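You operate a simulated robot arm through the tools that you are given. There is no shell and no other tool.

You are at the controls of a simulated robot arm. One attempt, no reset.

Task
Swap the sealer's burnt bar for the spare one.
Fine: switch off first and on again after the swap; the spare is the beige bar; the burnt bar goes on the free rail of the white stand.

The check looks at the end state, three seconds after you hand in, the way a careful person would. Anything else that was tipped, shoved, dropped, spilled or broken makes it a failure.

Robot
A 6-joint arm with a two-finger gripper, fixed in place. Base frame: the origin is on the floor under the middle of its stand, x ahead of it, y to its left, z up; the work surface is at about z = 872. Lengths are in mm, angles in rad, forces in N, time in s.
It reaches about 1637 mm from its shoulder. Its first joint turns from -2.897 to 2.897 rad. Payload 3.43 kg.
The tool frame sits at the grasp point between the pads (the TCP): z along the fingers, y along the line on which they close. The tips reach 20 mm beyond it. The gripper opens to 190 mm; its body begins 248 mm behind the TCP.
Orientation is that of the tool frame in the base frame, as a unit quaternion [w, x, y, z]. With the fingers straight down and closing along the base's y, the tool's x points along the base's -x, its y along +y and its z along -z.

Tools
- The arm moves only by the tool apply_moves. Its argument "increments" is text: rows parted by semicolons, each of 7 numbers parted by spaces: the turn, a rotation vector about the tool's x, y, z in units of 60 degrees (1.0 is 60 degrees), then the shift along the tool's x, y, z in units of 500 mm (1.0 is 500 mm), then the closure, from 0 (fully open) to 1 (shut). In form: ax ay az tx ty tz claw; .... A call has 1 to 20 rows; each row is the pose to reach, as a shift and turn from the pose commanded when the call began, along the tool's axes at that moment. A call with a number of a shift or a turn outside -1 to 1 is refused whole. Rows are played at 5 a second. More than 50 mm and 0.15 rad between two rows, or a gripper value outside its range, and nothing of the call is played. A pose out of reach is approached as far as the arm can. The call stops where the force on the tool passes 80 N (or 10 N more than at its start, if that is more) or the arm is blocked; 0.2 s more then pass. Each finger travels about 45 mm/s and halts on what it meets, pressing with about 22 N; the grip force reading is that of the motor and also rises with nothing between the fingers. The clock runs only during rows and for 0.2 s after the last one: add rows that repeat a pose to give the fingers time. It gives the time, the measured TCP pose, the force on the tool (base axes), the opening and the grip force at its end, in the units of the frame above (readings bear some noise), with the torque about the TCP (base axes, N m) and any sound that the robot's microphone picked up.
- Cameras (640 x 400 px; columns grow to the right, rows downward): "scene" is fixed at [399.2, 651.7, 1673.5]; the picture's right is [-0.93, -0.37, 0.00], its down [-0.24, 0.61, -0.76] and it looks along [0.28, -0.70, -0.65] (base axes); focal length 305 px, centre (320, 200). "wrist" rides on the gripper at [70, -8, -288] in the tool frame; the picture's right is [0.12, 0.99, 0.00], its down [-0.96, 0.12, -0.25] and it looks along [-0.25, 0.03, 0.97] (tool axes); focal length 261 px, centre (320, 200). There is no depth. A picture from a camera that has moved, and an enlarged one, comes with that camera's place and axes in the base frame and with its lens.
- get_image(camera): a new picture of that camera. The clock stands still meanwhile.
- slide_trunk(by): slides the trunk up (or, below 0, down) by that many mm; the arm rides with it, the base frame stays. It gives what a move gives, with no picture.
- zoom(camera, box): a new picture of the part [left, top, right, bottom] of that camera's present view, enlarged. The clock stands still meanwhile.
- hand_in(): hands the job in; it is judged then, once.

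Places have to be worked out from the pictures, the camera data and where the tool is seen. Open the gripper and draw the arm clear of the work before you hand the job in, unless the task says otherwise.

The tools are called after ">>>" by a JSON object that holds its "op" and its "data". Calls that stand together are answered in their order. apply_moves: Moves the arm, as the interface text tells. Its arguments: {"type":"object","properties":{"increments":{"type":"string"}},"required":["increments"]} The other tools are called the same way: slide_trunk (by) moves the trunk up or down; get_image (camera) takes a picture; zoom (camera, box) takes an enlarged picture of a part of a camera's view; hand_in () hands the job in.

At the start:

```text
time: 0.0
ee_pos: [563.2, -175.6, 1296.1]
tool_rot: [0.0, 0.0, 1.0, 0.0]
contact_force: [0.0, -0.3, 0.4]
ft_torque: [-0.02, 0.01, 0.02]
opening: 189.8
grip_force: 0.1
trunk travel left (down, up): [-175.0, 65.0]
```

scene: 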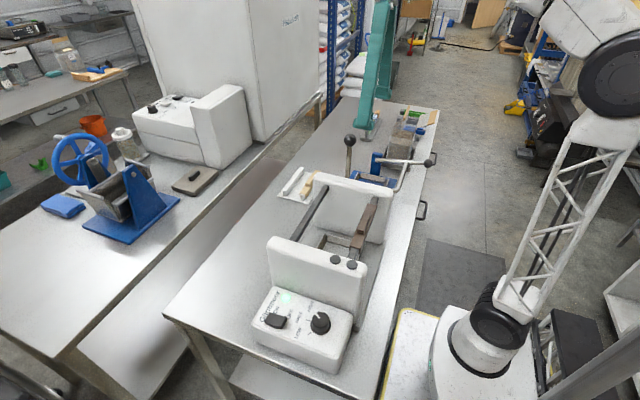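
wrist: 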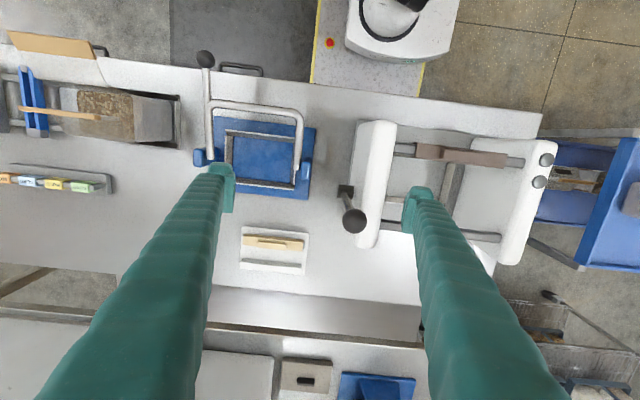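

I'll begin by looking closely at the sealer, its control box and the white stand from both cameras.

>>> {"op": "zoom", "data": {"camera": "scene", "box": [230, 220, 390, 380]}}

>>> {"op": "zoom", "data": {"camera": "scene", "box": [260, 120, 440, 270]}}

>>> {"op": "zoom", "data": {"camera": "wrist", "box": [330, 100, 570, 280]}}

>>> {"op": "zoom", "data": {"camera": "wrist", "box": [180, 40, 340, 290]}}

```text
2.50 times, centred on (310, 300) of scene
camera zoom: at [399.2, 651.7, 1673.5], right [-0.93, -0.37, 0.0], down [-0.24, 0.61, -0.76], along [0.28, -0.7, -0.65], focal length 764 px, centre (345, -50)
```

zoom: 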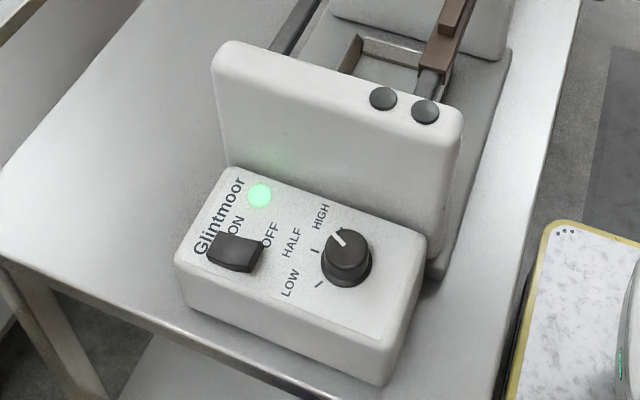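

```text
2.67 times, centred on (350, 195) of scene
camera zoom: at [399.2, 651.7, 1673.5], right [-0.93, -0.37, 0.0], down [-0.24, 0.61, -0.76], along [0.28, -0.7, -0.65], focal length 814 px, centre (240, 213)
```

zoom: 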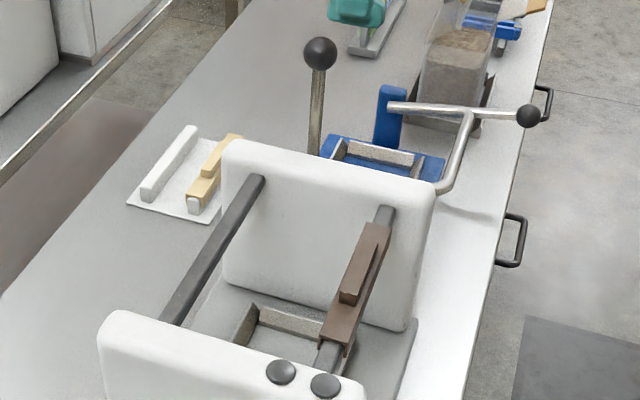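

```text
2.22 times, centred on (450, 190) of wrist
camera zoom: at [492.6, -182.7, 1583.4], right [-0.12, 0.99, 0.0], down [0.96, 0.12, 0.25], along [0.25, 0.03, -0.97], focal length 579 px, centre (31, 222)
```

zoom: 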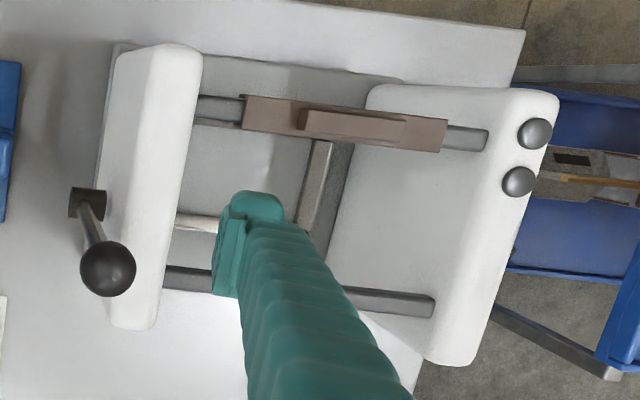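

```text
1.60 times, centred on (260, 165) of wrist
camera zoom: at [492.6, -182.7, 1583.4], right [-0.12, 0.99, 0.0], down [0.96, 0.12, 0.25], along [0.25, 0.03, -0.97], focal length 417 px, centre (416, 256)
```

zoom: 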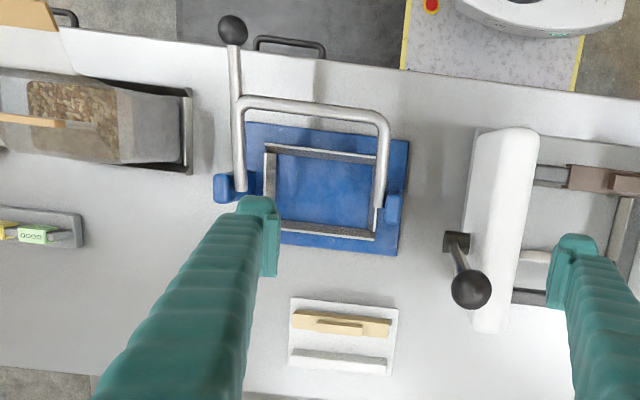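

The sealer (two white cheeks at y≈-100 and 230, rails between them) carries the brown bar at x≈500; the stand with the beige bar is near (815,-277). I'll move high over the sealer for a better wrist view.

>>> {"op": "apply_moves", "data": {"increments": "0 0 0 0.015 0.08 -0.02 0; 0 0 0 0.03 0.16 -0.04 0; 0 0 0 0.045 0.24 -0.06 0; 0 0 0 0.06 0.32 -0.08 0; 0 0 0 0.075 0.40 -0.1 0; 0 0 0 0.086 0.472 -0.1 0; 0 0 0 0.086 0.472 -0.1 0"}}

>>> {"op": "get_image", "data": {"camera": "wrist"}}

>>> {"op": "get_image", "data": {"camera": "scene"}}

```text
time: 1.6
ee_pos: [520.5, 59.6, 1348.2]
tool_rot: [0.0, 0.001, 1.0, 0.0]
contact_force: [0.3, -0.6, 0.1]
ft_torque: [0.0, 0.0, 0.0]
opening: 189.7
grip_force: 0.1
trunk travel left (down, up): [-175.0, 65.0]
```

```text
taken
camera wrist: at [450.7, 52.3, 1635.3], right [-0.12, 0.99, 0.0], down [0.96, 0.11, 0.25], along [0.25, 0.03, -0.97], focal length 261 px, centre (320, 200)
```

wrist: 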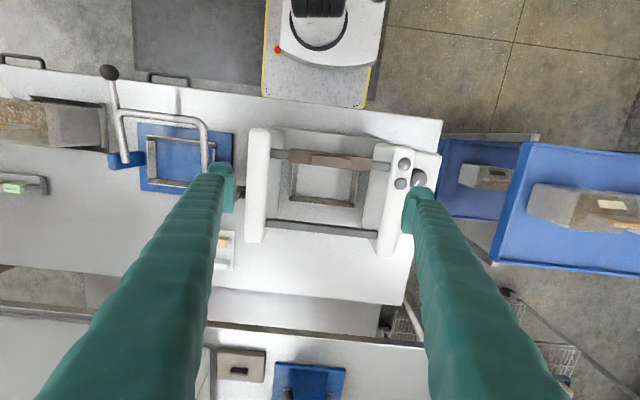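

```text
taken
```

scene: 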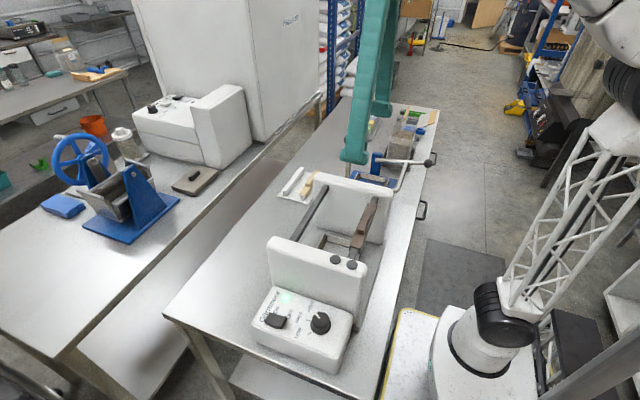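

The move went cleanly; now zooming in on the sealer from this overhead pose.

>>> {"op": "zoom", "data": {"camera": "wrist", "box": [240, 115, 400, 250]}}

>>> {"op": "zoom", "data": {"camera": "wrist", "box": [350, 120, 450, 200]}}

>>> {"op": "zoom", "data": {"camera": "scene", "box": [300, 180, 390, 280]}}

```text
2.96 times, centred on (320, 182) of wrist
camera zoom: at [450.7, 52.3, 1635.3], right [-0.12, 0.99, 0.0], down [0.96, 0.11, 0.25], along [0.25, 0.03, -0.97], focal length 772 px, centre (320, 252)
```

zoom: 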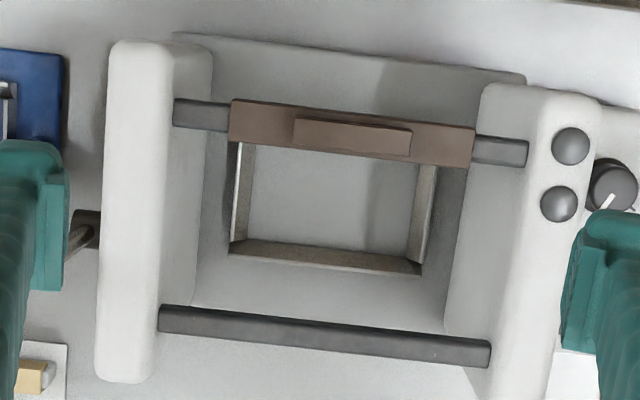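

```text
5.00 times, centred on (400, 160) of wrist
camera zoom: at [450.7, 52.3, 1635.3], right [-0.12, 0.99, 0.0], down [0.96, 0.11, 0.25], along [0.25, 0.03, -0.97], focal length 1303 px, centre (-80, 400)
```

zoom: 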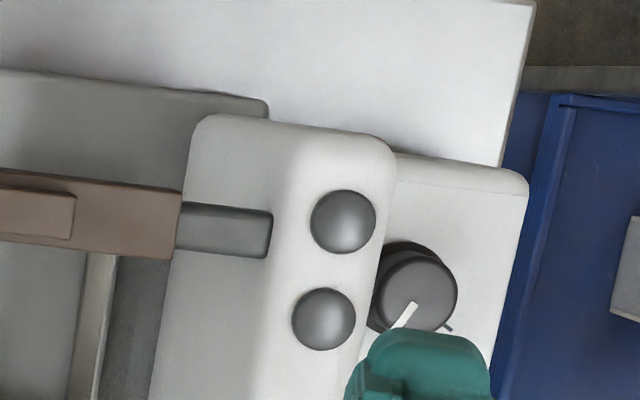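

```text
4.00 times, centred on (345, 230) of scene
camera zoom: at [399.2, 651.7, 1673.5], right [-0.93, -0.37, 0.0], down [-0.24, 0.61, -0.76], along [0.28, -0.7, -0.65], focal length 1222 px, centre (220, 80)
```

zoom: 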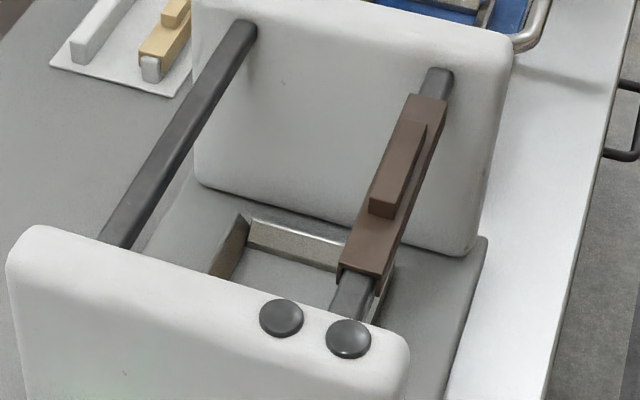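

The burnt bar is a saddle with a ridge that sits over the rail at x≈500, so it should lift straight up. Next I look at the control box, where the rocker and its ON/OFF labels are.

>>> {"op": "apply_moves", "data": {"increments": "0 0 0 -0.04 0.09 0.0 0; 0 0 0 -0.08 0.18 0 0; 0 0 0 -0.12 0.27 0.04 0; 0 0 0 -0.16 0.36 0.08 0; 0 0 0 -0.20 0.45 0.12 0; 0 0 0 -0.24 0.54 0.15 0; 0 0 0 -0.24 0.54 0.196 0; 0 0 0 -0.24 0.54 0.196 0"}}

>>> {"op": "get_image", "data": {"camera": "wrist"}}

>>> {"op": "get_image", "data": {"camera": "scene"}}

```text
refused: row 3 steps farther than a row can; nothing moved
```

```text
taken
camera wrist: at [450.7, 52.3, 1635.3], right [-0.12, 0.99, 0.0], down [0.96, 0.11, 0.25], along [0.25, 0.03, -0.97], focal length 261 px, centre (320, 200)
```

wrist: 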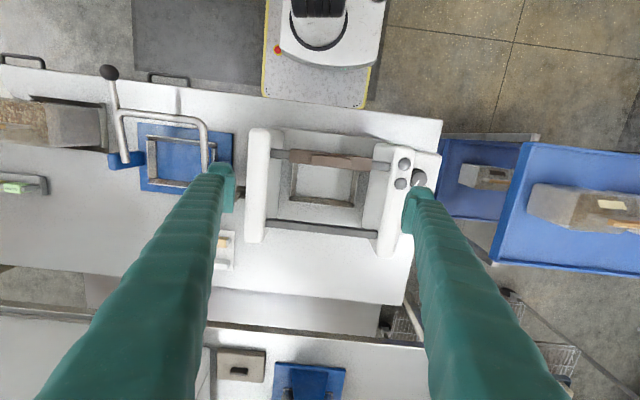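

```text
taken
```

scene: 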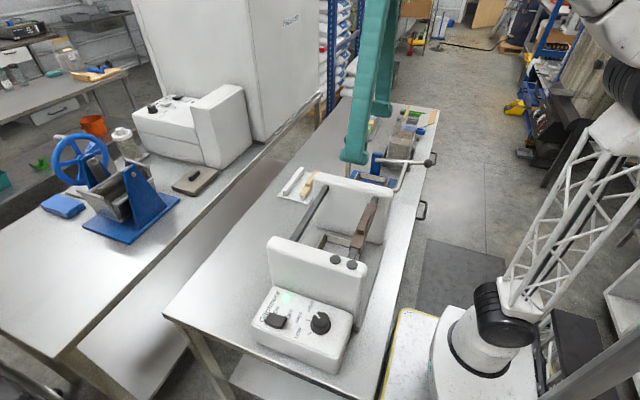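

The call was refused because one step came out above 50 mm. I'll repeat the same path with smaller steps.

>>> {"op": "apply_moves", "data": {"increments": "0 0 0 -0.03 0.07 0.0 0; 0 0 0 -0.06 0.14 0 0; 0 0 0 -0.09 0.21 0.02 0; 0 0 0 -0.12 0.28 0.04 0; 0 0 0 -0.15 0.35 0.07 0; 0 0 0 -0.18 0.42 0.1 0; 0 0 0 -0.21 0.49 0.14 0; 0 0 0 -0.24 0.54 0.18 0; 0 0 0 -0.24 0.54 0.196 0; 0 0 0 -0.24 0.54 0.196 0"}}

>>> {"op": "get_image", "data": {"camera": "wrist"}}

>>> {"op": "get_image", "data": {"camera": "scene"}}

```text
time: 3.8
ee_pos: [640.3, 330.4, 1250.4]
tool_rot: [-0.001, 0.001, 1.0, 0.0]
contact_force: [0.8, -0.4, -0.5]
ft_torque: [-0.02, 0.01, 0.03]
opening: 190.2
grip_force: 0.0
trunk travel left (down, up): [-175.0, 65.0]
```

```text
taken
camera wrist: at [569.7, 323.1, 1537.4], right [-0.12, 0.99, 0.0], down [0.96, 0.12, 0.25], along [0.25, 0.03, -0.97], focal length 261 px, centre (320, 200)
```

wrist: 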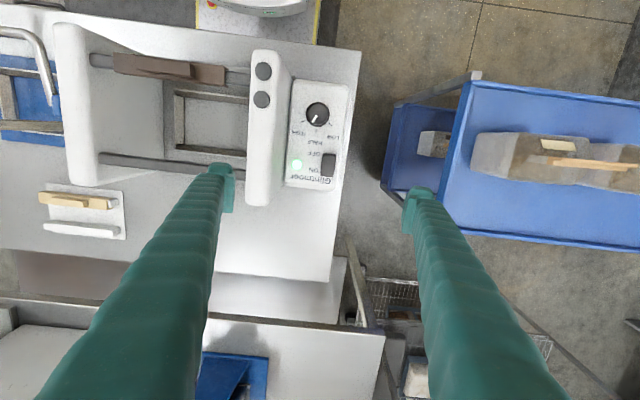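

```text
taken
```

scene: 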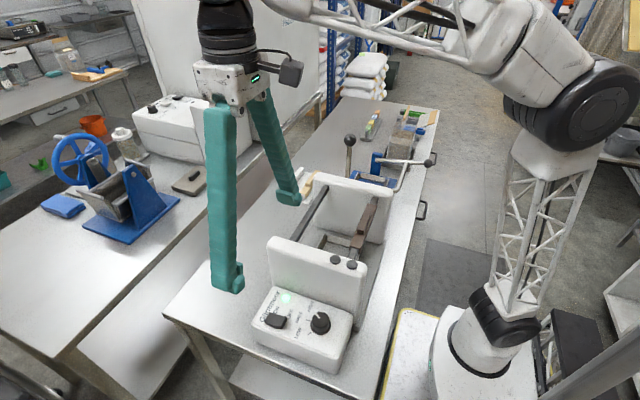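

>>> {"op": "zoom", "data": {"camera": "wrist", "box": [265, 65, 365, 205]}}

>>> {"op": "zoom", "data": {"camera": "wrist", "box": [280, 120, 350, 200]}}

>>> {"op": "zoom", "data": {"camera": "wrist", "box": [20, 30, 240, 250]}}

>>> {"op": "zoom", "data": {"camera": "scene", "box": [250, 280, 350, 370]}}

```text
2.86 times, centred on (315, 135) of wrist
camera zoom: at [569.7, 323.1, 1537.4], right [-0.12, 0.99, 0.0], down [0.96, 0.12, 0.25], along [0.25, 0.03, -0.97], focal length 745 px, centre (334, 386)
```

zoom: 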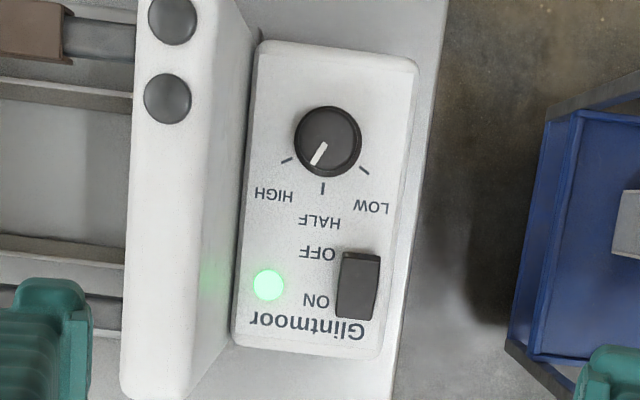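

```text
5.00 times, centred on (315, 160) of wrist
camera zoom: at [569.7, 323.1, 1537.4], right [-0.12, 0.99, 0.0], down [0.96, 0.12, 0.25], along [0.25, 0.03, -0.97], focal length 1303 px, centre (345, 400)
```

zoom: 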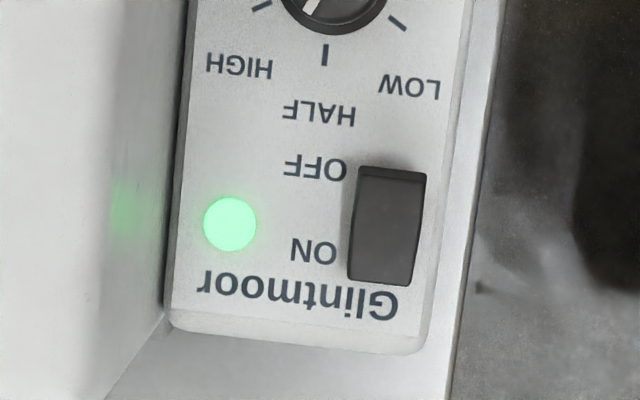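

```text
1.82 times, centred on (130, 140) of wrist
camera zoom: at [569.7, 323.1, 1537.4], right [-0.12, 0.99, 0.0], down [0.96, 0.12, 0.25], along [0.25, 0.03, -0.97], focal length 474 px, centre (666, 309)
```

zoom: 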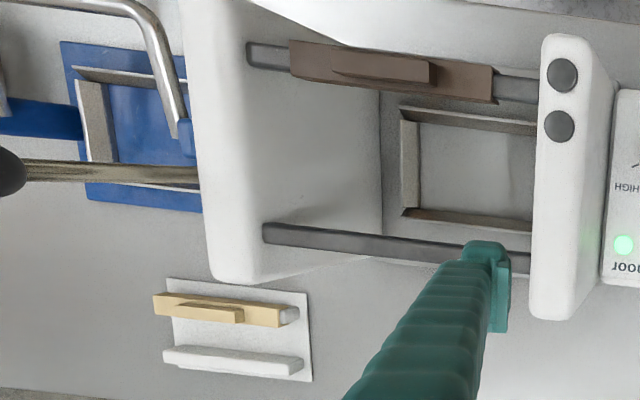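

```text
4.44 times, centred on (300, 325) of scene
camera zoom: at [399.2, 651.7, 1673.5], right [-0.93, -0.37, 0.0], down [-0.24, 0.61, -0.76], along [0.28, -0.7, -0.65], focal length 1357 px, centre (409, -356)
```

zoom: 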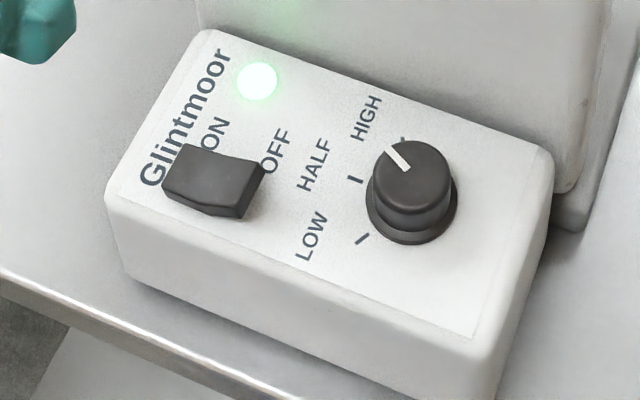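

The rocker is at about (637,350,960): ON is the far (+x) end and OFF the near (-x) end, with the LED lit. I'll shut the gripper up here and look at the closed fingertips before pressing.

>>> {"op": "apply_moves", "data": {"increments": "0 0 0 0 0 0 1; 0 0 0 0 0 0 1; 0 0 0 0 0 0 1; 0 0 0 0 0 0 1; 0 0 0 0 0 0 1; 0 0 0 0 0 0 1; 0 0 0 0 0 0 1; 0 0 0 0 0 0 1; 0 0 0 0 0 0 1; 0 0 0 0 0 0 1; 0 0 0 0 0 0 1; 0 0 0 0 0 0 1"}}

>>> {"op": "get_image", "data": {"camera": "wrist"}}

>>> {"op": "get_image", "data": {"camera": "scene"}}

```text
time: 6.4
ee_pos: [639.9, 330.4, 1250.1]
tool_rot: [0.0, 0.001, 1.0, 0.001]
contact_force: [0.0, -0.5, 0.0]
ft_torque: [0.0, 0.02, 0.01]
opening: 0.0
grip_force: 22.0
trunk travel left (down, up): [-175.0, 65.0]
```

```text
taken
camera wrist: at [569.8, 322.9, 1537.4], right [-0.12, 0.99, 0.0], down [0.96, 0.12, 0.25], along [0.25, 0.03, -0.97], focal length 261 px, centre (320, 200)
```

wrist: 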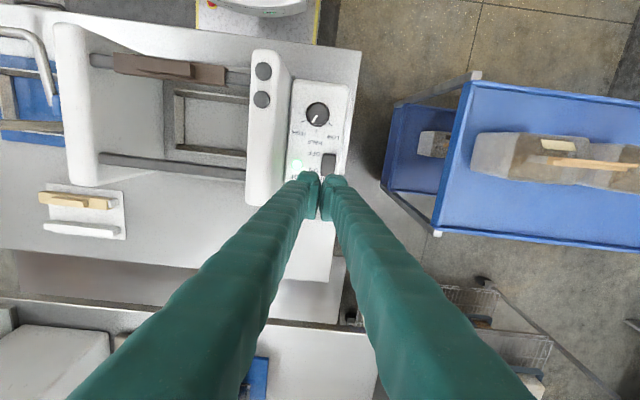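

```text
taken
```

scene: 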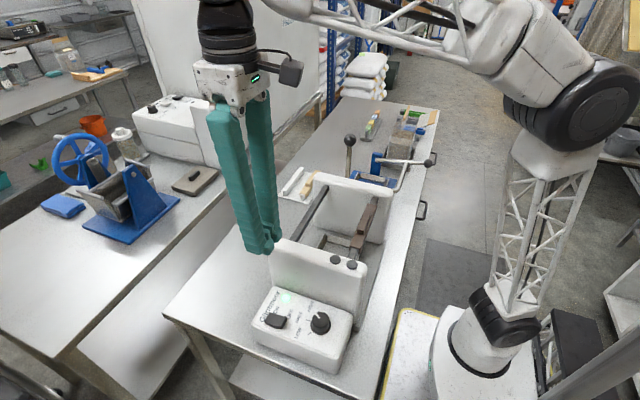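

>>> {"op": "zoom", "data": {"camera": "scene", "box": [210, 170, 310, 270]}}

>>> {"op": "zoom", "data": {"camera": "wrist", "box": [270, 140, 370, 240]}}

```text
4.00 times, centred on (260, 220) of scene
camera zoom: at [399.2, 651.7, 1673.5], right [-0.93, -0.37, 0.0], down [-0.24, 0.61, -0.76], along [0.28, -0.7, -0.65], focal length 1222 px, centre (560, 120)
```

zoom: 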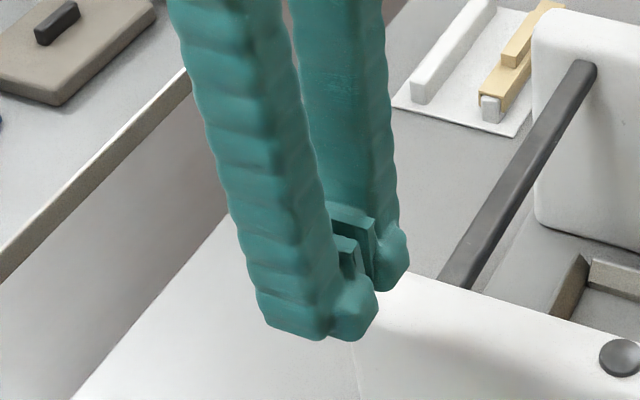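

```text
4.00 times, centred on (320, 190) of wrist
camera zoom: at [569.8, 322.9, 1537.4], right [-0.12, 0.99, 0.0], down [0.96, 0.12, 0.25], along [0.25, 0.03, -0.97], focal length 1043 px, centre (320, 240)
```

zoom: 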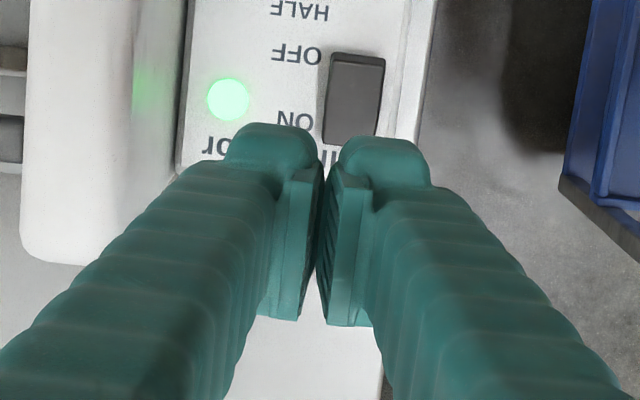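

With the gripper shut, the tips are about 55–60 mm wide in x and carry a nub on the near side. I'll lean the tool back 25° so that only the nub's edge reaches the rocker's OFF end, and stop well above it to check.

>>> {"op": "apply_moves", "data": {"increments": "0 -0.1 0 0.004 0.01 0.05 1; 0 -0.2 0 0.008 0.02 0.1 1; 0 -0.3 0 0.012 0.03 0.17 1; 0 -0.4167 0 0.016 0.04 0.24 1; 0 -0.4167 0 0.016 0.04 0.31 1; 0 -0.4167 0 0.016 0.04 0.38 1; 0 -0.4167 0 0.016 0.04 0.38 1"}}

>>> {"op": "get_image", "data": {"camera": "wrist"}}

>>> {"op": "get_image", "data": {"camera": "scene"}}

>>> {"op": "zoom", "data": {"camera": "scene", "box": [220, 260, 340, 360]}}

```text
time: 8.0
ee_pos: [632.5, 351.4, 1058.4]
tool_rot: [0.216, 0.0, 0.976, 0.001]
contact_force: [0.0, 0.0, -0.5]
ft_torque: [0.01, 0.01, -0.04]
opening: 0.0
grip_force: 22.3
trunk travel left (down, up): [-175.0, 65.0]
```

```text
taken
camera wrist: at [447.4, 343.9, 1288.8], right [-0.11, 0.99, -0.05], down [0.77, 0.12, 0.63], along [0.63, 0.03, -0.77], focal length 261 px, centre (320, 200)
```

wrist: 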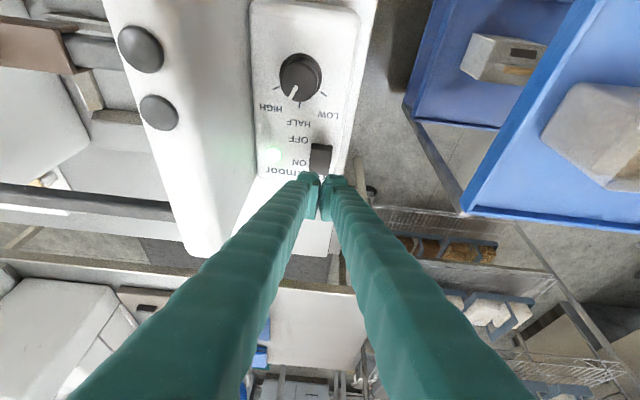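

```text
taken
```

scene: 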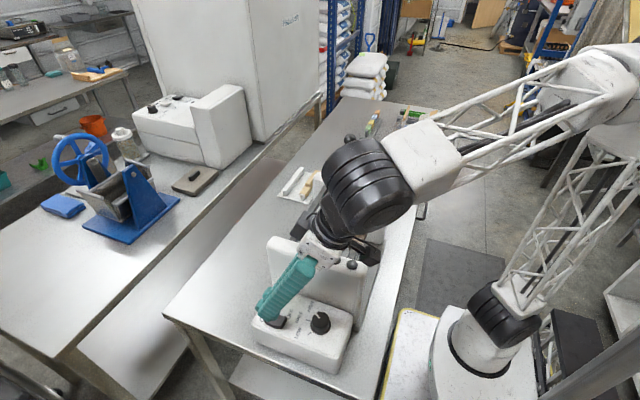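

```text
4.00 times, centred on (280, 310) of scene
camera zoom: at [399.2, 651.7, 1673.5], right [-0.93, -0.37, 0.0], down [-0.24, 0.61, -0.76], along [0.28, -0.7, -0.65], focal length 1222 px, centre (480, -240)
```

zoom: 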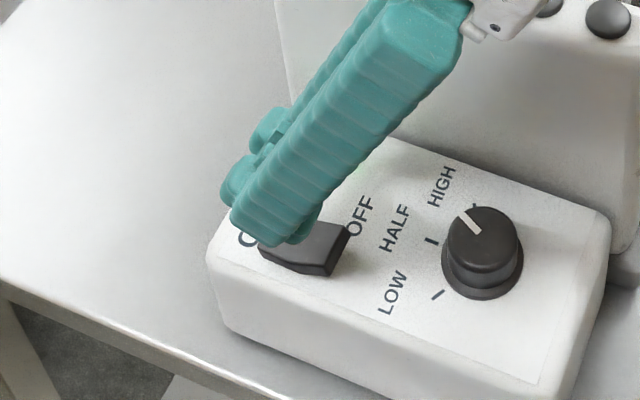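

The nub is directly above the rocker's OFF end, whose edge I put at about (612,346,967). I'll come down to just above contact and check.

>>> {"op": "apply_moves", "data": {"increments": "0 0 0 0.0175 -0.004 0.045 1; 0 0 0 0.0402 -0.0088 0.1004 1; 0 0 0 0.0402 -0.0088 0.1004 1"}}

>>> {"op": "zoom", "data": {"camera": "scene", "box": [220, 260, 340, 360]}}

>>> {"op": "zoom", "data": {"camera": "wrist", "box": [260, 110, 380, 230]}}

```text
time: 8.8
ee_pos: [633.3, 345.4, 1003.4]
tool_rot: [0.217, 0.0, 0.976, 0.0]
contact_force: [-0.1, -0.3, 2.9]
ft_torque: [-0.01, 0.05, 0.0]
opening: 6.1
grip_force: 34.2
trunk travel left (down, up): [-175.0, 65.0]
```

```text
4.00 times, centred on (280, 310) of scene
camera zoom: at [399.2, 651.7, 1673.5], right [-0.93, -0.37, 0.0], down [-0.24, 0.61, -0.76], along [0.28, -0.7, -0.65], focal length 1222 px, centre (480, -240)
```

zoom: 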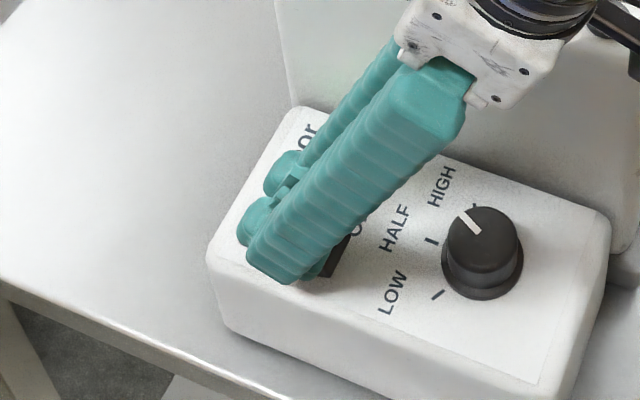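

```text
3.33 times, centred on (320, 170) of wrist
camera zoom: at [449.1, 337.4, 1233.5], right [-0.11, 0.99, -0.05], down [0.77, 0.12, 0.63], along [0.63, 0.03, -0.77], focal length 869 px, centre (320, 300)
```

zoom: 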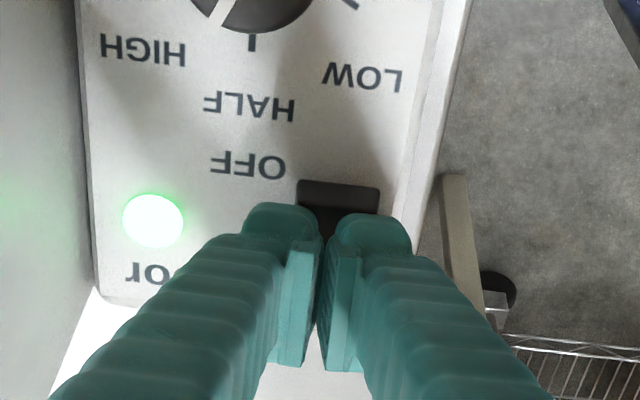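

There is light contact (2.9 N), but the nubs sit about 4 mm to the -y side of the rocker's centre and the fingers have been wedged slightly open. I'll lift, re-centre and press a little lower.

>>> {"op": "apply_moves", "data": {"increments": "0 0 0 -0.0042 0 -0.0091 1; 0 0 0 0.0012 0.008 -0.0116 1; 0 0 0 0.0012 0.008 -0.0116 1; 0 0 0 0.0079 0.008 0.0029 1; 0 0 0 0.0105 0.008 0.0084 1; 0 0 0 0.0105 0.008 0.0084 1"}}

>>> {"op": "zoom", "data": {"camera": "wrist", "box": [260, 110, 380, 230]}}

>>> {"op": "zoom", "data": {"camera": "scene", "box": [240, 270, 320, 350]}}

```text
time: 10.2
ee_pos: [631.6, 351.4, 999.2]
tool_rot: [0.217, -0.001, 0.976, 0.001]
contact_force: [-3.0, 0.6, 22.5]
ft_torque: [0.03, 0.26, -0.08]
opening: 5.9
grip_force: 34.3
trunk travel left (down, up): [-175.0, 65.0]
```

```text
3.33 times, centred on (320, 170) of wrist
camera zoom: at [446.3, 342.1, 1229.7], right [-0.11, 0.99, -0.05], down [0.77, 0.11, 0.63], along [0.63, 0.03, -0.77], focal length 869 px, centre (320, 300)
```

zoom: 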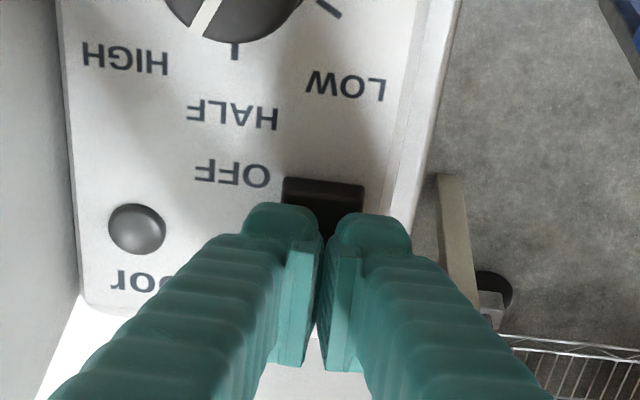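

```text
5.00 times, centred on (280, 310) of scene
camera zoom: at [399.2, 651.7, 1673.5], right [-0.93, -0.37, 0.0], down [-0.24, 0.61, -0.76], along [0.28, -0.7, -0.65], focal length 1527 px, centre (520, -350)
```

zoom: 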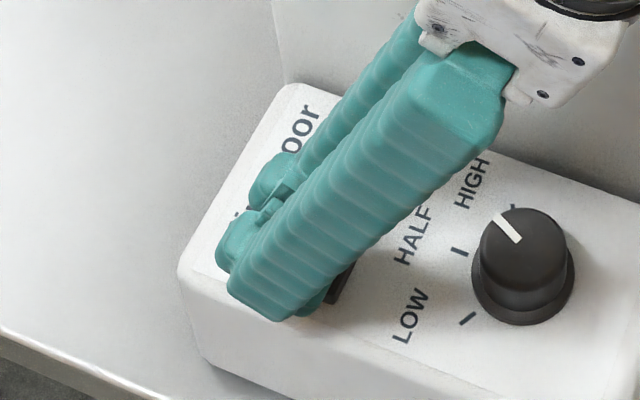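

The LED went dark at 22 N, so the switch is off. I'll lift straight off, return the tool to vertical and check the switch again.

>>> {"op": "apply_moves", "data": {"increments": "0 0 0 -0.0211 0 -0.0453 1; 0 0 0 -0.0507 0 -0.1087 1; 0 0.1 0 -0.0845 0 -0.1812 1; 0 0.2 0 -0.1183 0 -0.2537 1; 0 0.3 0 -0.1521 0 -0.3262 1; 0 0.4167 0 -0.186 0 -0.3987 1; 0 0.4167 0 -0.2113 0 -0.453 1; 0 0.4167 0 -0.2113 0 -0.453 1"}}

>>> {"op": "get_image", "data": {"camera": "wrist"}}

>>> {"op": "zoom", "data": {"camera": "scene", "box": [240, 270, 360, 370]}}

```text
time: 12.0
ee_pos: [629.6, 355.7, 1246.2]
tool_rot: [0.0, 0.0, 1.0, 0.001]
contact_force: [-0.1, -0.1, -1.0]
ft_torque: [0.01, -0.02, 0.03]
opening: 0.0
grip_force: 34.1
trunk travel left (down, up): [-175.0, 65.0]
```

```text
taken
camera wrist: at [559.7, 347.9, 1534.3], right [-0.12, 0.99, 0.0], down [0.96, 0.12, 0.25], along [0.25, 0.03, -0.97], focal length 261 px, centre (320, 200)
```

wrist: 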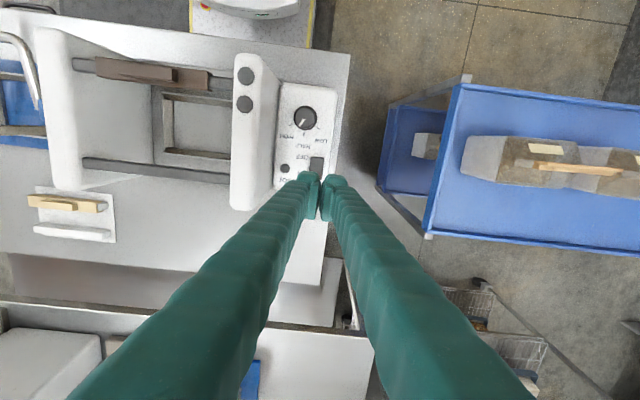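

```text
4.00 times, centred on (300, 320) of scene
camera zoom: at [399.2, 651.7, 1673.5], right [-0.93, -0.37, 0.0], down [-0.24, 0.61, -0.76], along [0.28, -0.7, -0.65], focal length 1222 px, centre (400, -280)
```

zoom: 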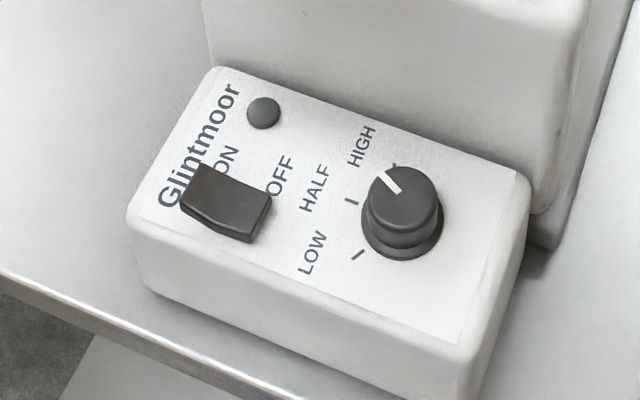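

The switch is off and the dial is untouched. Now I open the gripper and move to an oblique view of the burnt bar from the robot's side, to measure its cross-section.

>>> {"op": "apply_moves", "data": {"increments": "0 -0.09 0 0.02 -0.078 0 0; 0 -0.18 0 0.04 -0.156 0 0; 0 -0.28 0 0.06 -0.235 0.01 0; 0 -0.38 0 0.08 -0.314 0.03 0; 0 -0.48 0 0.1 -0.393 0.05 0; 0 -0.58 0 0.12 -0.472 0.07 0; 0 -0.6667 0 0.14 -0.551 0.092 0; 0 -0.6667 0 0.14 -0.551 0.092 0; 0 -0.6667 0 0.14 -0.551 0.092 0; 0 -0.6667 0 0.14 -0.551 0.092 0; 0 -0.6667 0 0.14 -0.551 0.092 0"}}

>>> {"op": "get_image", "data": {"camera": "wrist"}}

>>> {"op": "get_image", "data": {"camera": "scene"}}

```text
time: 14.4
ee_pos: [562.4, 74.7, 1202.7]
tool_rot: [0.343, 0.001, 0.939, -0.001]
contact_force: [0.2, 0.6, -0.8]
ft_torque: [0.04, 0.0, 0.01]
opening: 190.1
grip_force: 0.0
trunk travel left (down, up): [-175.0, 65.0]
```

```text
taken
camera wrist: at [324.6, 67.4, 1376.9], right [-0.09, 0.99, -0.08], down [0.58, 0.12, 0.81], along [0.81, 0.03, -0.58], focal length 261 px, centre (320, 200)
```

wrist: 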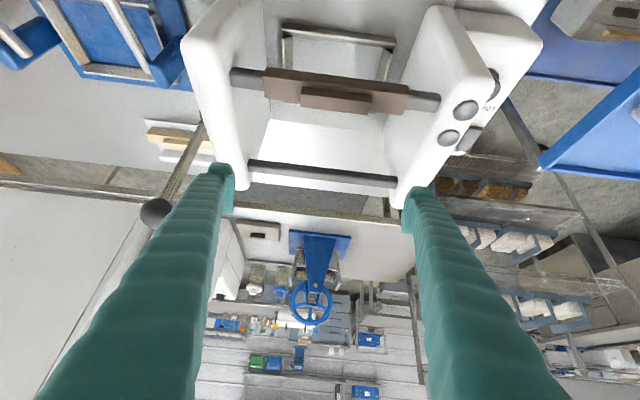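

```text
taken
```

scene: 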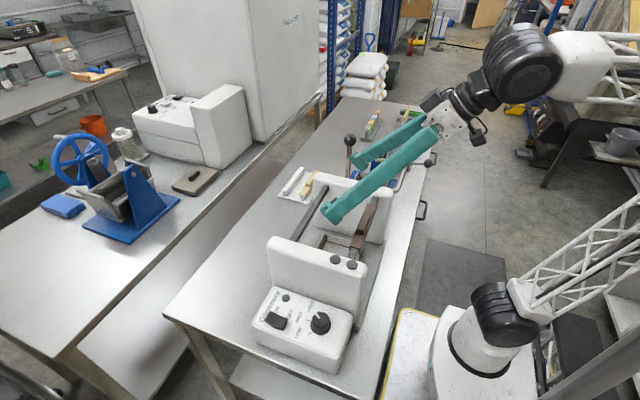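

>>> {"op": "zoom", "data": {"camera": "wrist", "box": [220, 50, 450, 150]}}

>>> {"op": "zoom", "data": {"camera": "wrist", "box": [370, 60, 450, 130]}}

>>> {"op": "zoom", "data": {"camera": "wrist", "box": [130, 100, 230, 180]}}

```text
2.78 times, centred on (335, 100) of wrist
camera zoom: at [324.6, 67.4, 1376.9], right [-0.09, 0.99, -0.08], down [0.58, 0.12, 0.81], along [0.81, 0.03, -0.58], focal length 725 px, centre (278, 478)
```

zoom: 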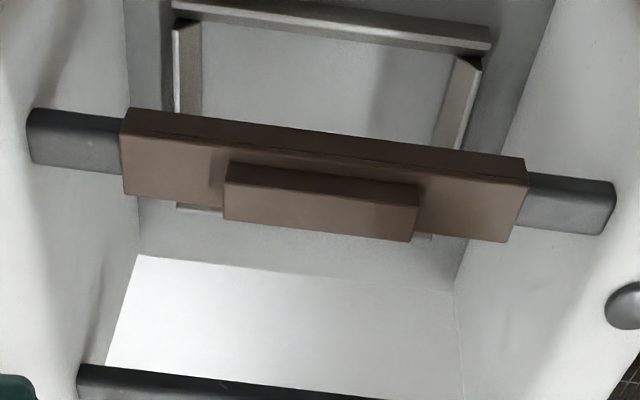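

```text
5.71 times, centred on (410, 95) of wrist
camera zoom: at [324.6, 67.4, 1376.9], right [-0.09, 0.99, -0.08], down [0.58, 0.12, 0.81], along [0.81, 0.03, -0.58], focal length 1489 px, centre (-194, 800)
```

zoom: 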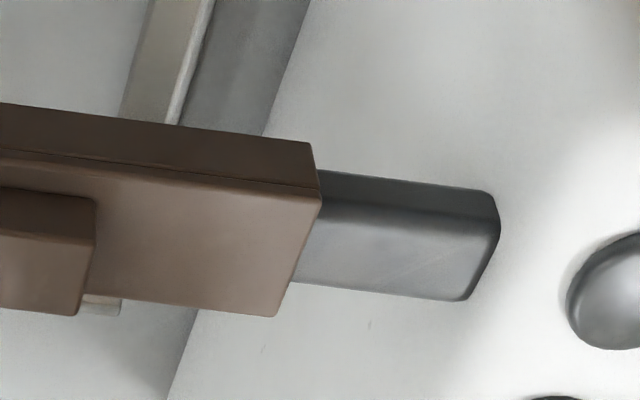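

```text
5.00 times, centred on (180, 140) of wrist
camera zoom: at [324.6, 67.4, 1376.9], right [-0.09, 0.99, -0.08], down [0.58, 0.12, 0.81], along [0.81, 0.03, -0.58], focal length 1303 px, centre (1020, 500)
```

zoom: 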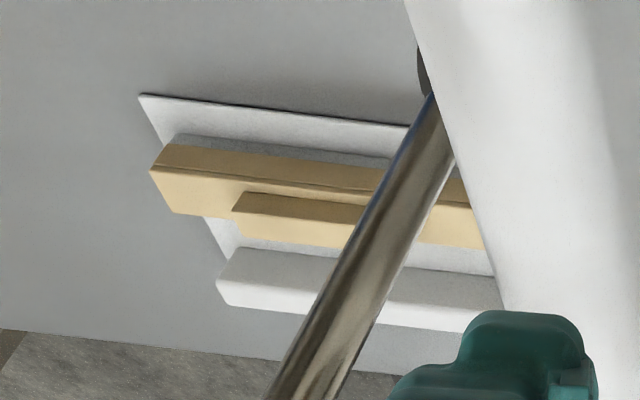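

The bar's top face is at z≈1095, its sides run down to about 1077, it spans y from -3.5 to 167 at x≈502, and the ridge sits on top. I'll stand the tool upright above it, then turn the gripper 90° so it closes along x.

>>> {"op": "apply_moves", "data": {"increments": "0 0.11 0 0.003 0.002 -0.027 0.5; 0 0.22 0 0.006 0.004 -0.055 0.5; 0 0.33 0 0.009 0.007 -0.082 0.5; 0 0.44 0 0.012 0.009 -0.11 0.5; 0 0.55 0 0.015 0.012 -0.137 0.5; 0 0.6667 0 0.0187 0.014 -0.1645 0.5; 0 0.6667 0 0.0187 0.014 -0.1645 0.5"}}

>>> {"op": "apply_moves", "data": {"increments": "0 0 0.125 0 0 0 0.5; 0 0 0.25 0 0 0 0.5; 0 0 0.375 0 0 0 0.5; 0 0 0.5 0 0 0 0.5; 0 0 0.625 0 0 0 0.5; 0 0 0.75 0 0 0 0.5; 0 0 0.75 0 0 0 0.5"}}

>>> {"op": "apply_moves", "data": {"increments": "0 0 0.125 0 0 0 0.5; 0 0 0.25 0 0 0 0.5; 0 0 0.375 0 0 0 0.5; 0 0 0.5 0 0 0 0.5; 0 0 0.625 0 0 0 0.5; 0 0 0.75 0 0 0 0.5; 0 0 0.75 0 0 0 0.5"}}

>>> {"op": "get_image", "data": {"camera": "wrist"}}

>>> {"op": "get_image", "data": {"camera": "scene"}}

```text
time: 16.0
ee_pos: [502.8, 82.2, 1260.7]
tool_rot: [-0.002, 0.0, 1.0, 0.001]
contact_force: [0.7, 0.0, 0.5]
ft_torque: [-0.01, 0.07, 0.05]
opening: 94.9
grip_force: 0.0
trunk travel left (down, up): [-175.0, 65.0]
```

```text
time: 17.6
ee_pos: [501.8, 82.3, 1260.3]
tool_rot: [0.0, 0.384, 0.923, 0.0]
contact_force: [0.4, 0.2, -1.4]
ft_torque: [0.01, 0.0, 0.0]
opening: 95.1
grip_force: 0.0
trunk travel left (down, up): [-175.0, 65.0]
```

```text
time: 19.2
ee_pos: [502.5, 83.1, 1259.3]
tool_rot: [0.0, 0.708, 0.706, 0.0]
contact_force: [0.8, -0.2, 0.7]
ft_torque: [-0.03, 0.0, 0.06]
opening: 94.9
grip_force: 0.1
trunk travel left (down, up): [-175.0, 65.0]
```

```text
taken
camera wrist: at [494.0, 153.3, 1546.2], right [0.99, 0.12, 0.0], down [0.11, -0.96, 0.25], along [0.03, -0.25, -0.97], focal length 261 px, centre (320, 200)
```

wrist: 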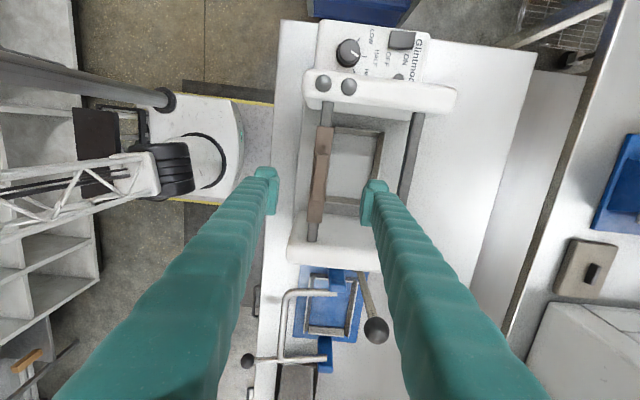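

```text
taken
```

scene: 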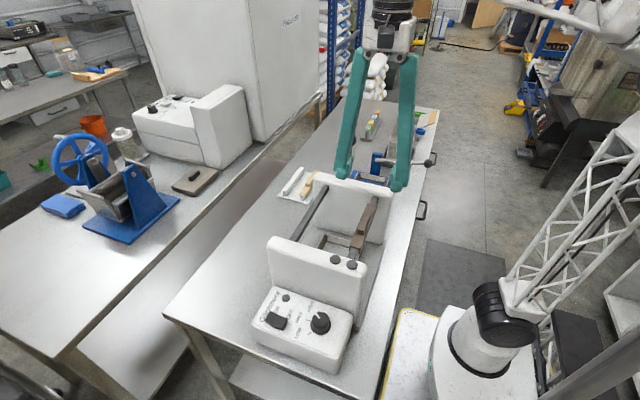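

>>> {"op": "zoom", "data": {"camera": "wrist", "box": [270, 90, 430, 260]}}

>>> {"op": "zoom", "data": {"camera": "wrist", "box": [290, 120, 350, 180]}}

>>> {"op": "zoom", "data": {"camera": "wrist", "box": [290, 180, 350, 240]}}

```text
2.35 times, centred on (350, 175) of wrist
camera zoom: at [494.0, 153.3, 1546.2], right [0.99, 0.12, 0.0], down [0.11, -0.96, 0.25], along [0.03, -0.25, -0.97], focal length 613 px, centre (249, 259)
```

zoom: 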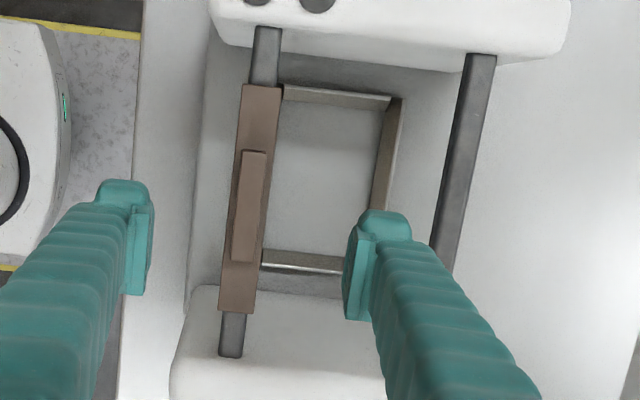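

```text
6.67 times, centred on (320, 150) of wrist
camera zoom: at [494.0, 153.3, 1546.2], right [0.99, 0.12, 0.0], down [0.11, -0.96, 0.25], along [0.03, -0.25, -0.97], focal length 1738 px, centre (320, 533)
```

zoom: 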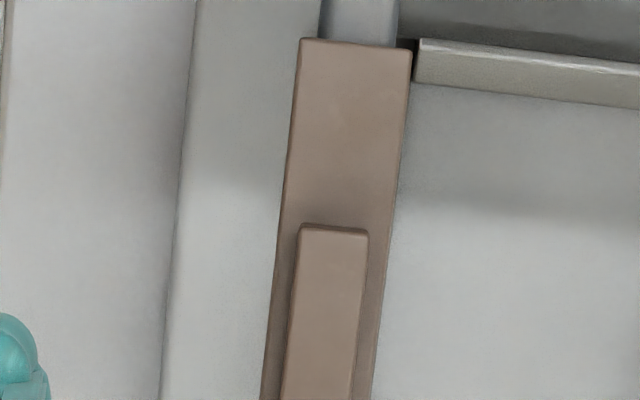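

```text
6.67 times, centred on (320, 210) of wrist
camera zoom: at [494.0, 153.3, 1546.2], right [0.99, 0.12, 0.0], down [0.11, -0.96, 0.25], along [0.03, -0.25, -0.97], focal length 1738 px, centre (320, 133)
```

zoom: 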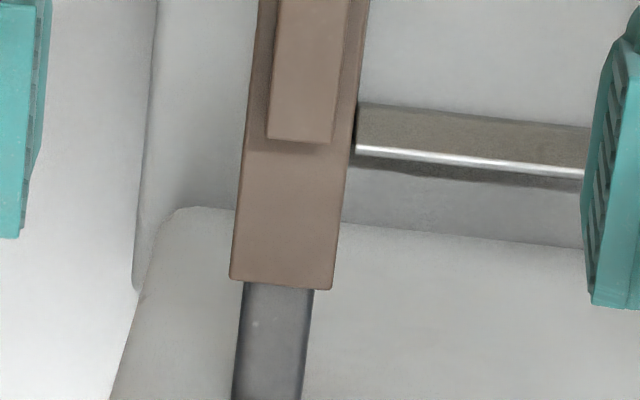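

In this view the bar runs from (502.4,-6) to (501.6,164), 28 mm wide, on a rail about 19 mm wide. I'll descend with the fingers straddling it, down to TCP z≈1092.

>>> {"op": "apply_moves", "data": {"increments": "0 0 -0.006 -0.006 -0.001 0.07 0.55; 0 0 -0.006 -0.006 -0.001 0.14 0.55; 0 0 -0.006 -0.006 -0.001 0.21 0.55; 0 0 -0.006 -0.006 -0.001 0.27 0.55; 0 0 -0.006 -0.006 -0.001 0.31 0.55; 0 0 -0.006 -0.006 -0.001 0.3346 0.55; 0 0 -0.006 -0.006 -0.001 0.3346 0.55"}}

>>> {"op": "get_image", "data": {"camera": "wrist"}}

>>> {"op": "zoom", "data": {"camera": "scene", "box": [310, 150, 430, 280]}}

```text
time: 20.8
ee_pos: [500.7, 78.6, 1092.5]
tool_rot: [0.0, 0.705, 0.709, 0.0]
contact_force: [0.0, 0.8, -0.6]
ft_torque: [-0.01, -0.06, 0.02]
opening: 85.6
grip_force: 0.0
trunk travel left (down, up): [-175.0, 65.0]
```

```text
taken
camera wrist: at [493.1, 150.2, 1379.4], right [0.99, 0.13, 0.0], down [0.12, -0.96, 0.25], along [0.03, -0.25, -0.97], focal length 261 px, centre (320, 200)
```

wrist: 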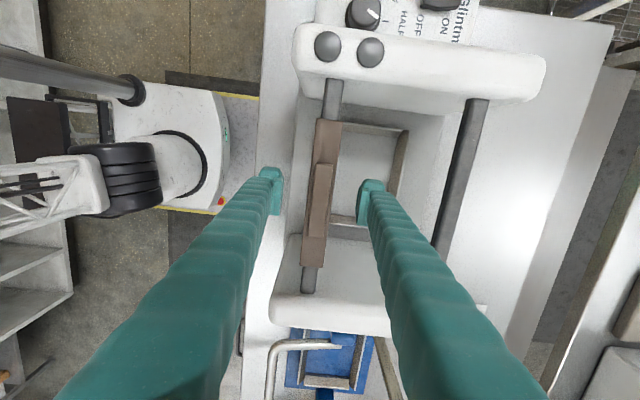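

```text
3.08 times, centred on (370, 215) of scene
camera zoom: at [399.2, 651.7, 1673.5], right [-0.93, -0.37, 0.0], down [-0.24, 0.61, -0.76], along [0.28, -0.7, -0.65], focal length 940 px, centre (166, 154)
```

zoom: 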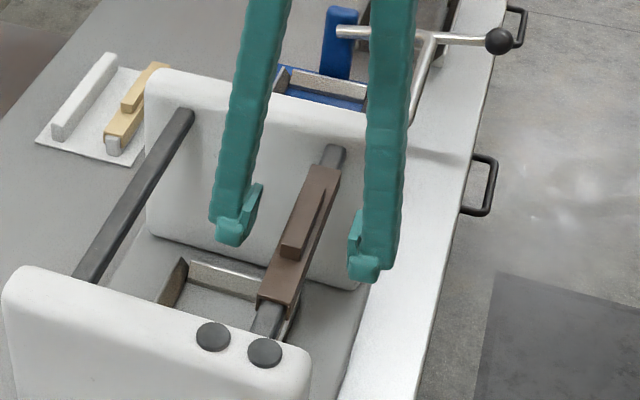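

>>> {"op": "zoom", "data": {"camera": "wrist", "box": [255, 110, 405, 290]}}

>>> {"op": "zoom", "data": {"camera": "scene", "box": [340, 190, 400, 250]}}

```text
2.22 times, centred on (330, 200) of wrist
camera zoom: at [493.1, 150.2, 1379.4], right [0.99, 0.13, 0.0], down [0.12, -0.96, 0.25], along [0.03, -0.25, -0.97], focal length 579 px, centre (298, 200)
```

zoom: 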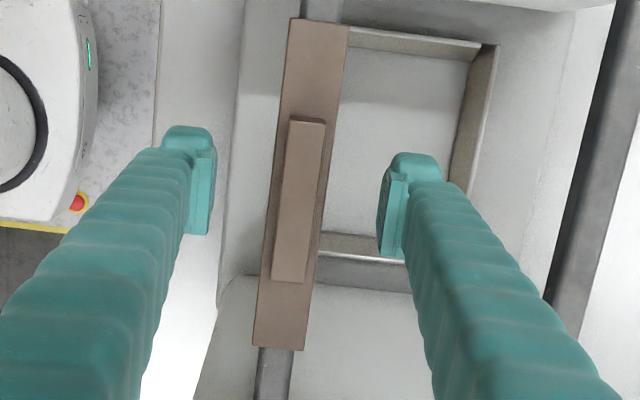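

```text
6.67 times, centred on (370, 220) of scene
camera zoom: at [399.2, 651.7, 1673.5], right [-0.93, -0.37, 0.0], down [-0.24, 0.61, -0.76], along [0.28, -0.7, -0.65], focal length 2036 px, centre (-13, 67)
```

zoom: 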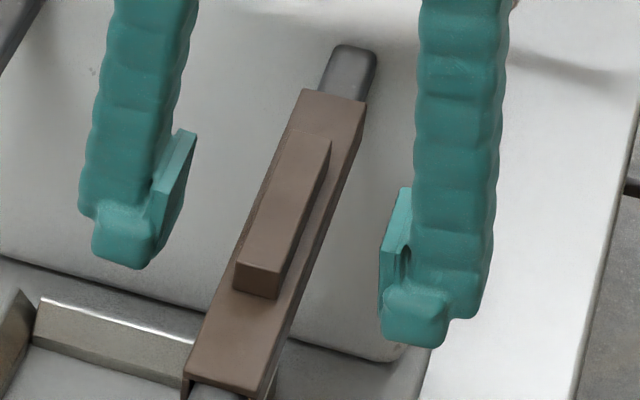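

The fingers straddle the bar with roughly equal gaps, the bar sitting about 1.5 mm toward +x. I'll nudge +x by 1.5 mm and close on its sides.

>>> {"op": "apply_moves", "data": {"increments": "0 0 0 0 0.003 0 0.55; 0 0 0 0 0.003 0 0.7; 0 0 0 0 0.003 0 0.8; 0 0 0 0 0.003 0 1; 0 0 0 0 0.003 0 1; 0 0 0 0 0.003 0 1; 0 0 0 0 0.003 0 1; 0 0 0 0 0.003 0 1"}}

>>> {"op": "get_image", "data": {"camera": "wrist"}}

>>> {"op": "zoom", "data": {"camera": "scene", "box": [320, 170, 420, 280]}}

```text
time: 22.6
ee_pos: [501.6, 79.5, 1092.6]
tool_rot: [0.0, 0.705, 0.709, 0.0]
contact_force: [-5.1, -1.0, -1.4]
ft_torque: [-0.02, 0.04, -0.17]
opening: 27.3
grip_force: 21.6
trunk travel left (down, up): [-175.0, 65.0]
```

```text
taken
camera wrist: at [494.0, 150.6, 1379.3], right [0.99, 0.13, 0.0], down [0.12, -0.96, 0.25], along [0.03, -0.25, -0.97], focal length 261 px, centre (320, 200)
```

wrist: 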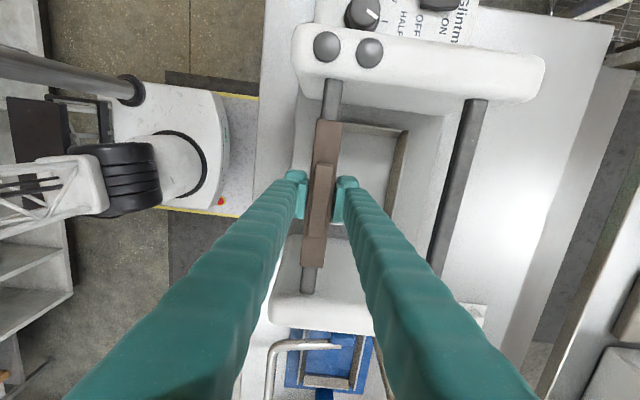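

```text
3.64 times, centred on (370, 225) of scene
camera zoom: at [399.2, 651.7, 1673.5], right [-0.93, -0.37, 0.0], down [-0.24, 0.61, -0.76], along [0.28, -0.7, -0.65], focal length 1111 px, centre (138, 109)
```

zoom: 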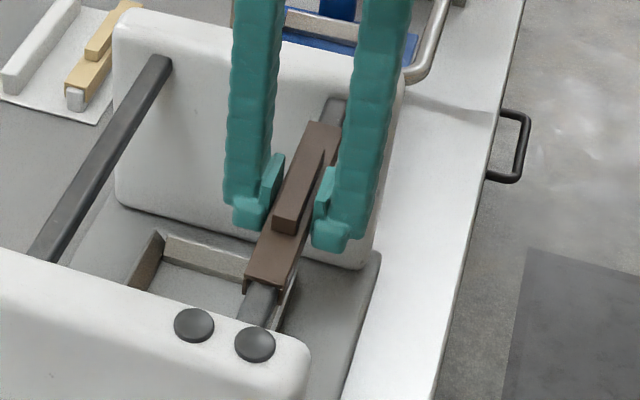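

The bar is gripped at 27.3 mm with a small side load of -5 N in x. I'll ease -1 mm in x to relieve it and then lift a few millimetres gently.

>>> {"op": "apply_moves", "data": {"increments": "0 0 0 0 -0.002 0 1; 0 0 0 0 -0.002 0 1"}}

>>> {"op": "apply_moves", "data": {"increments": "0 0 0 0 0 -0.004 1; 0 0 0 0 0 -0.008 1; 0 0 0 0 0 -0.012 1; 0 0 0 0 0 -0.016 1; 0 0 0 0 0 -0.02 1"}}

>>> {"op": "zoom", "data": {"camera": "scene", "box": [320, 170, 420, 280]}}

```text
time: 23.2
ee_pos: [502.5, 79.6, 1091.0]
tool_rot: [0.001, 0.705, 0.709, 0.001]
contact_force: [0.0, 1.1, 4.1]
ft_torque: [0.0, 0.03, -0.13]
opening: 27.3
grip_force: 21.7
trunk travel left (down, up): [-175.0, 65.0]
```

```text
time: 24.4
ee_pos: [501.8, 79.7, 1102.4]
tool_rot: [0.0, 0.706, 0.708, 0.0]
contact_force: [-2.8, 1.7, -1.0]
ft_torque: [0.05, 0.04, -0.17]
opening: 27.3
grip_force: 21.3
trunk travel left (down, up): [-175.0, 65.0]
```

```text
3.64 times, centred on (370, 225) of scene
camera zoom: at [399.2, 651.7, 1673.5], right [-0.93, -0.37, 0.0], down [-0.24, 0.61, -0.76], along [0.28, -0.7, -0.65], focal length 1111 px, centre (138, 109)
```

zoom: 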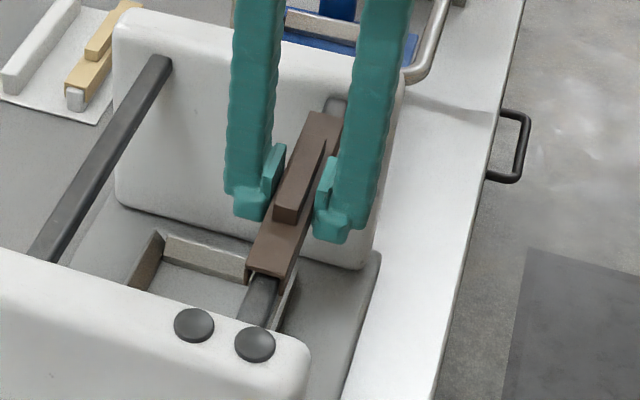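

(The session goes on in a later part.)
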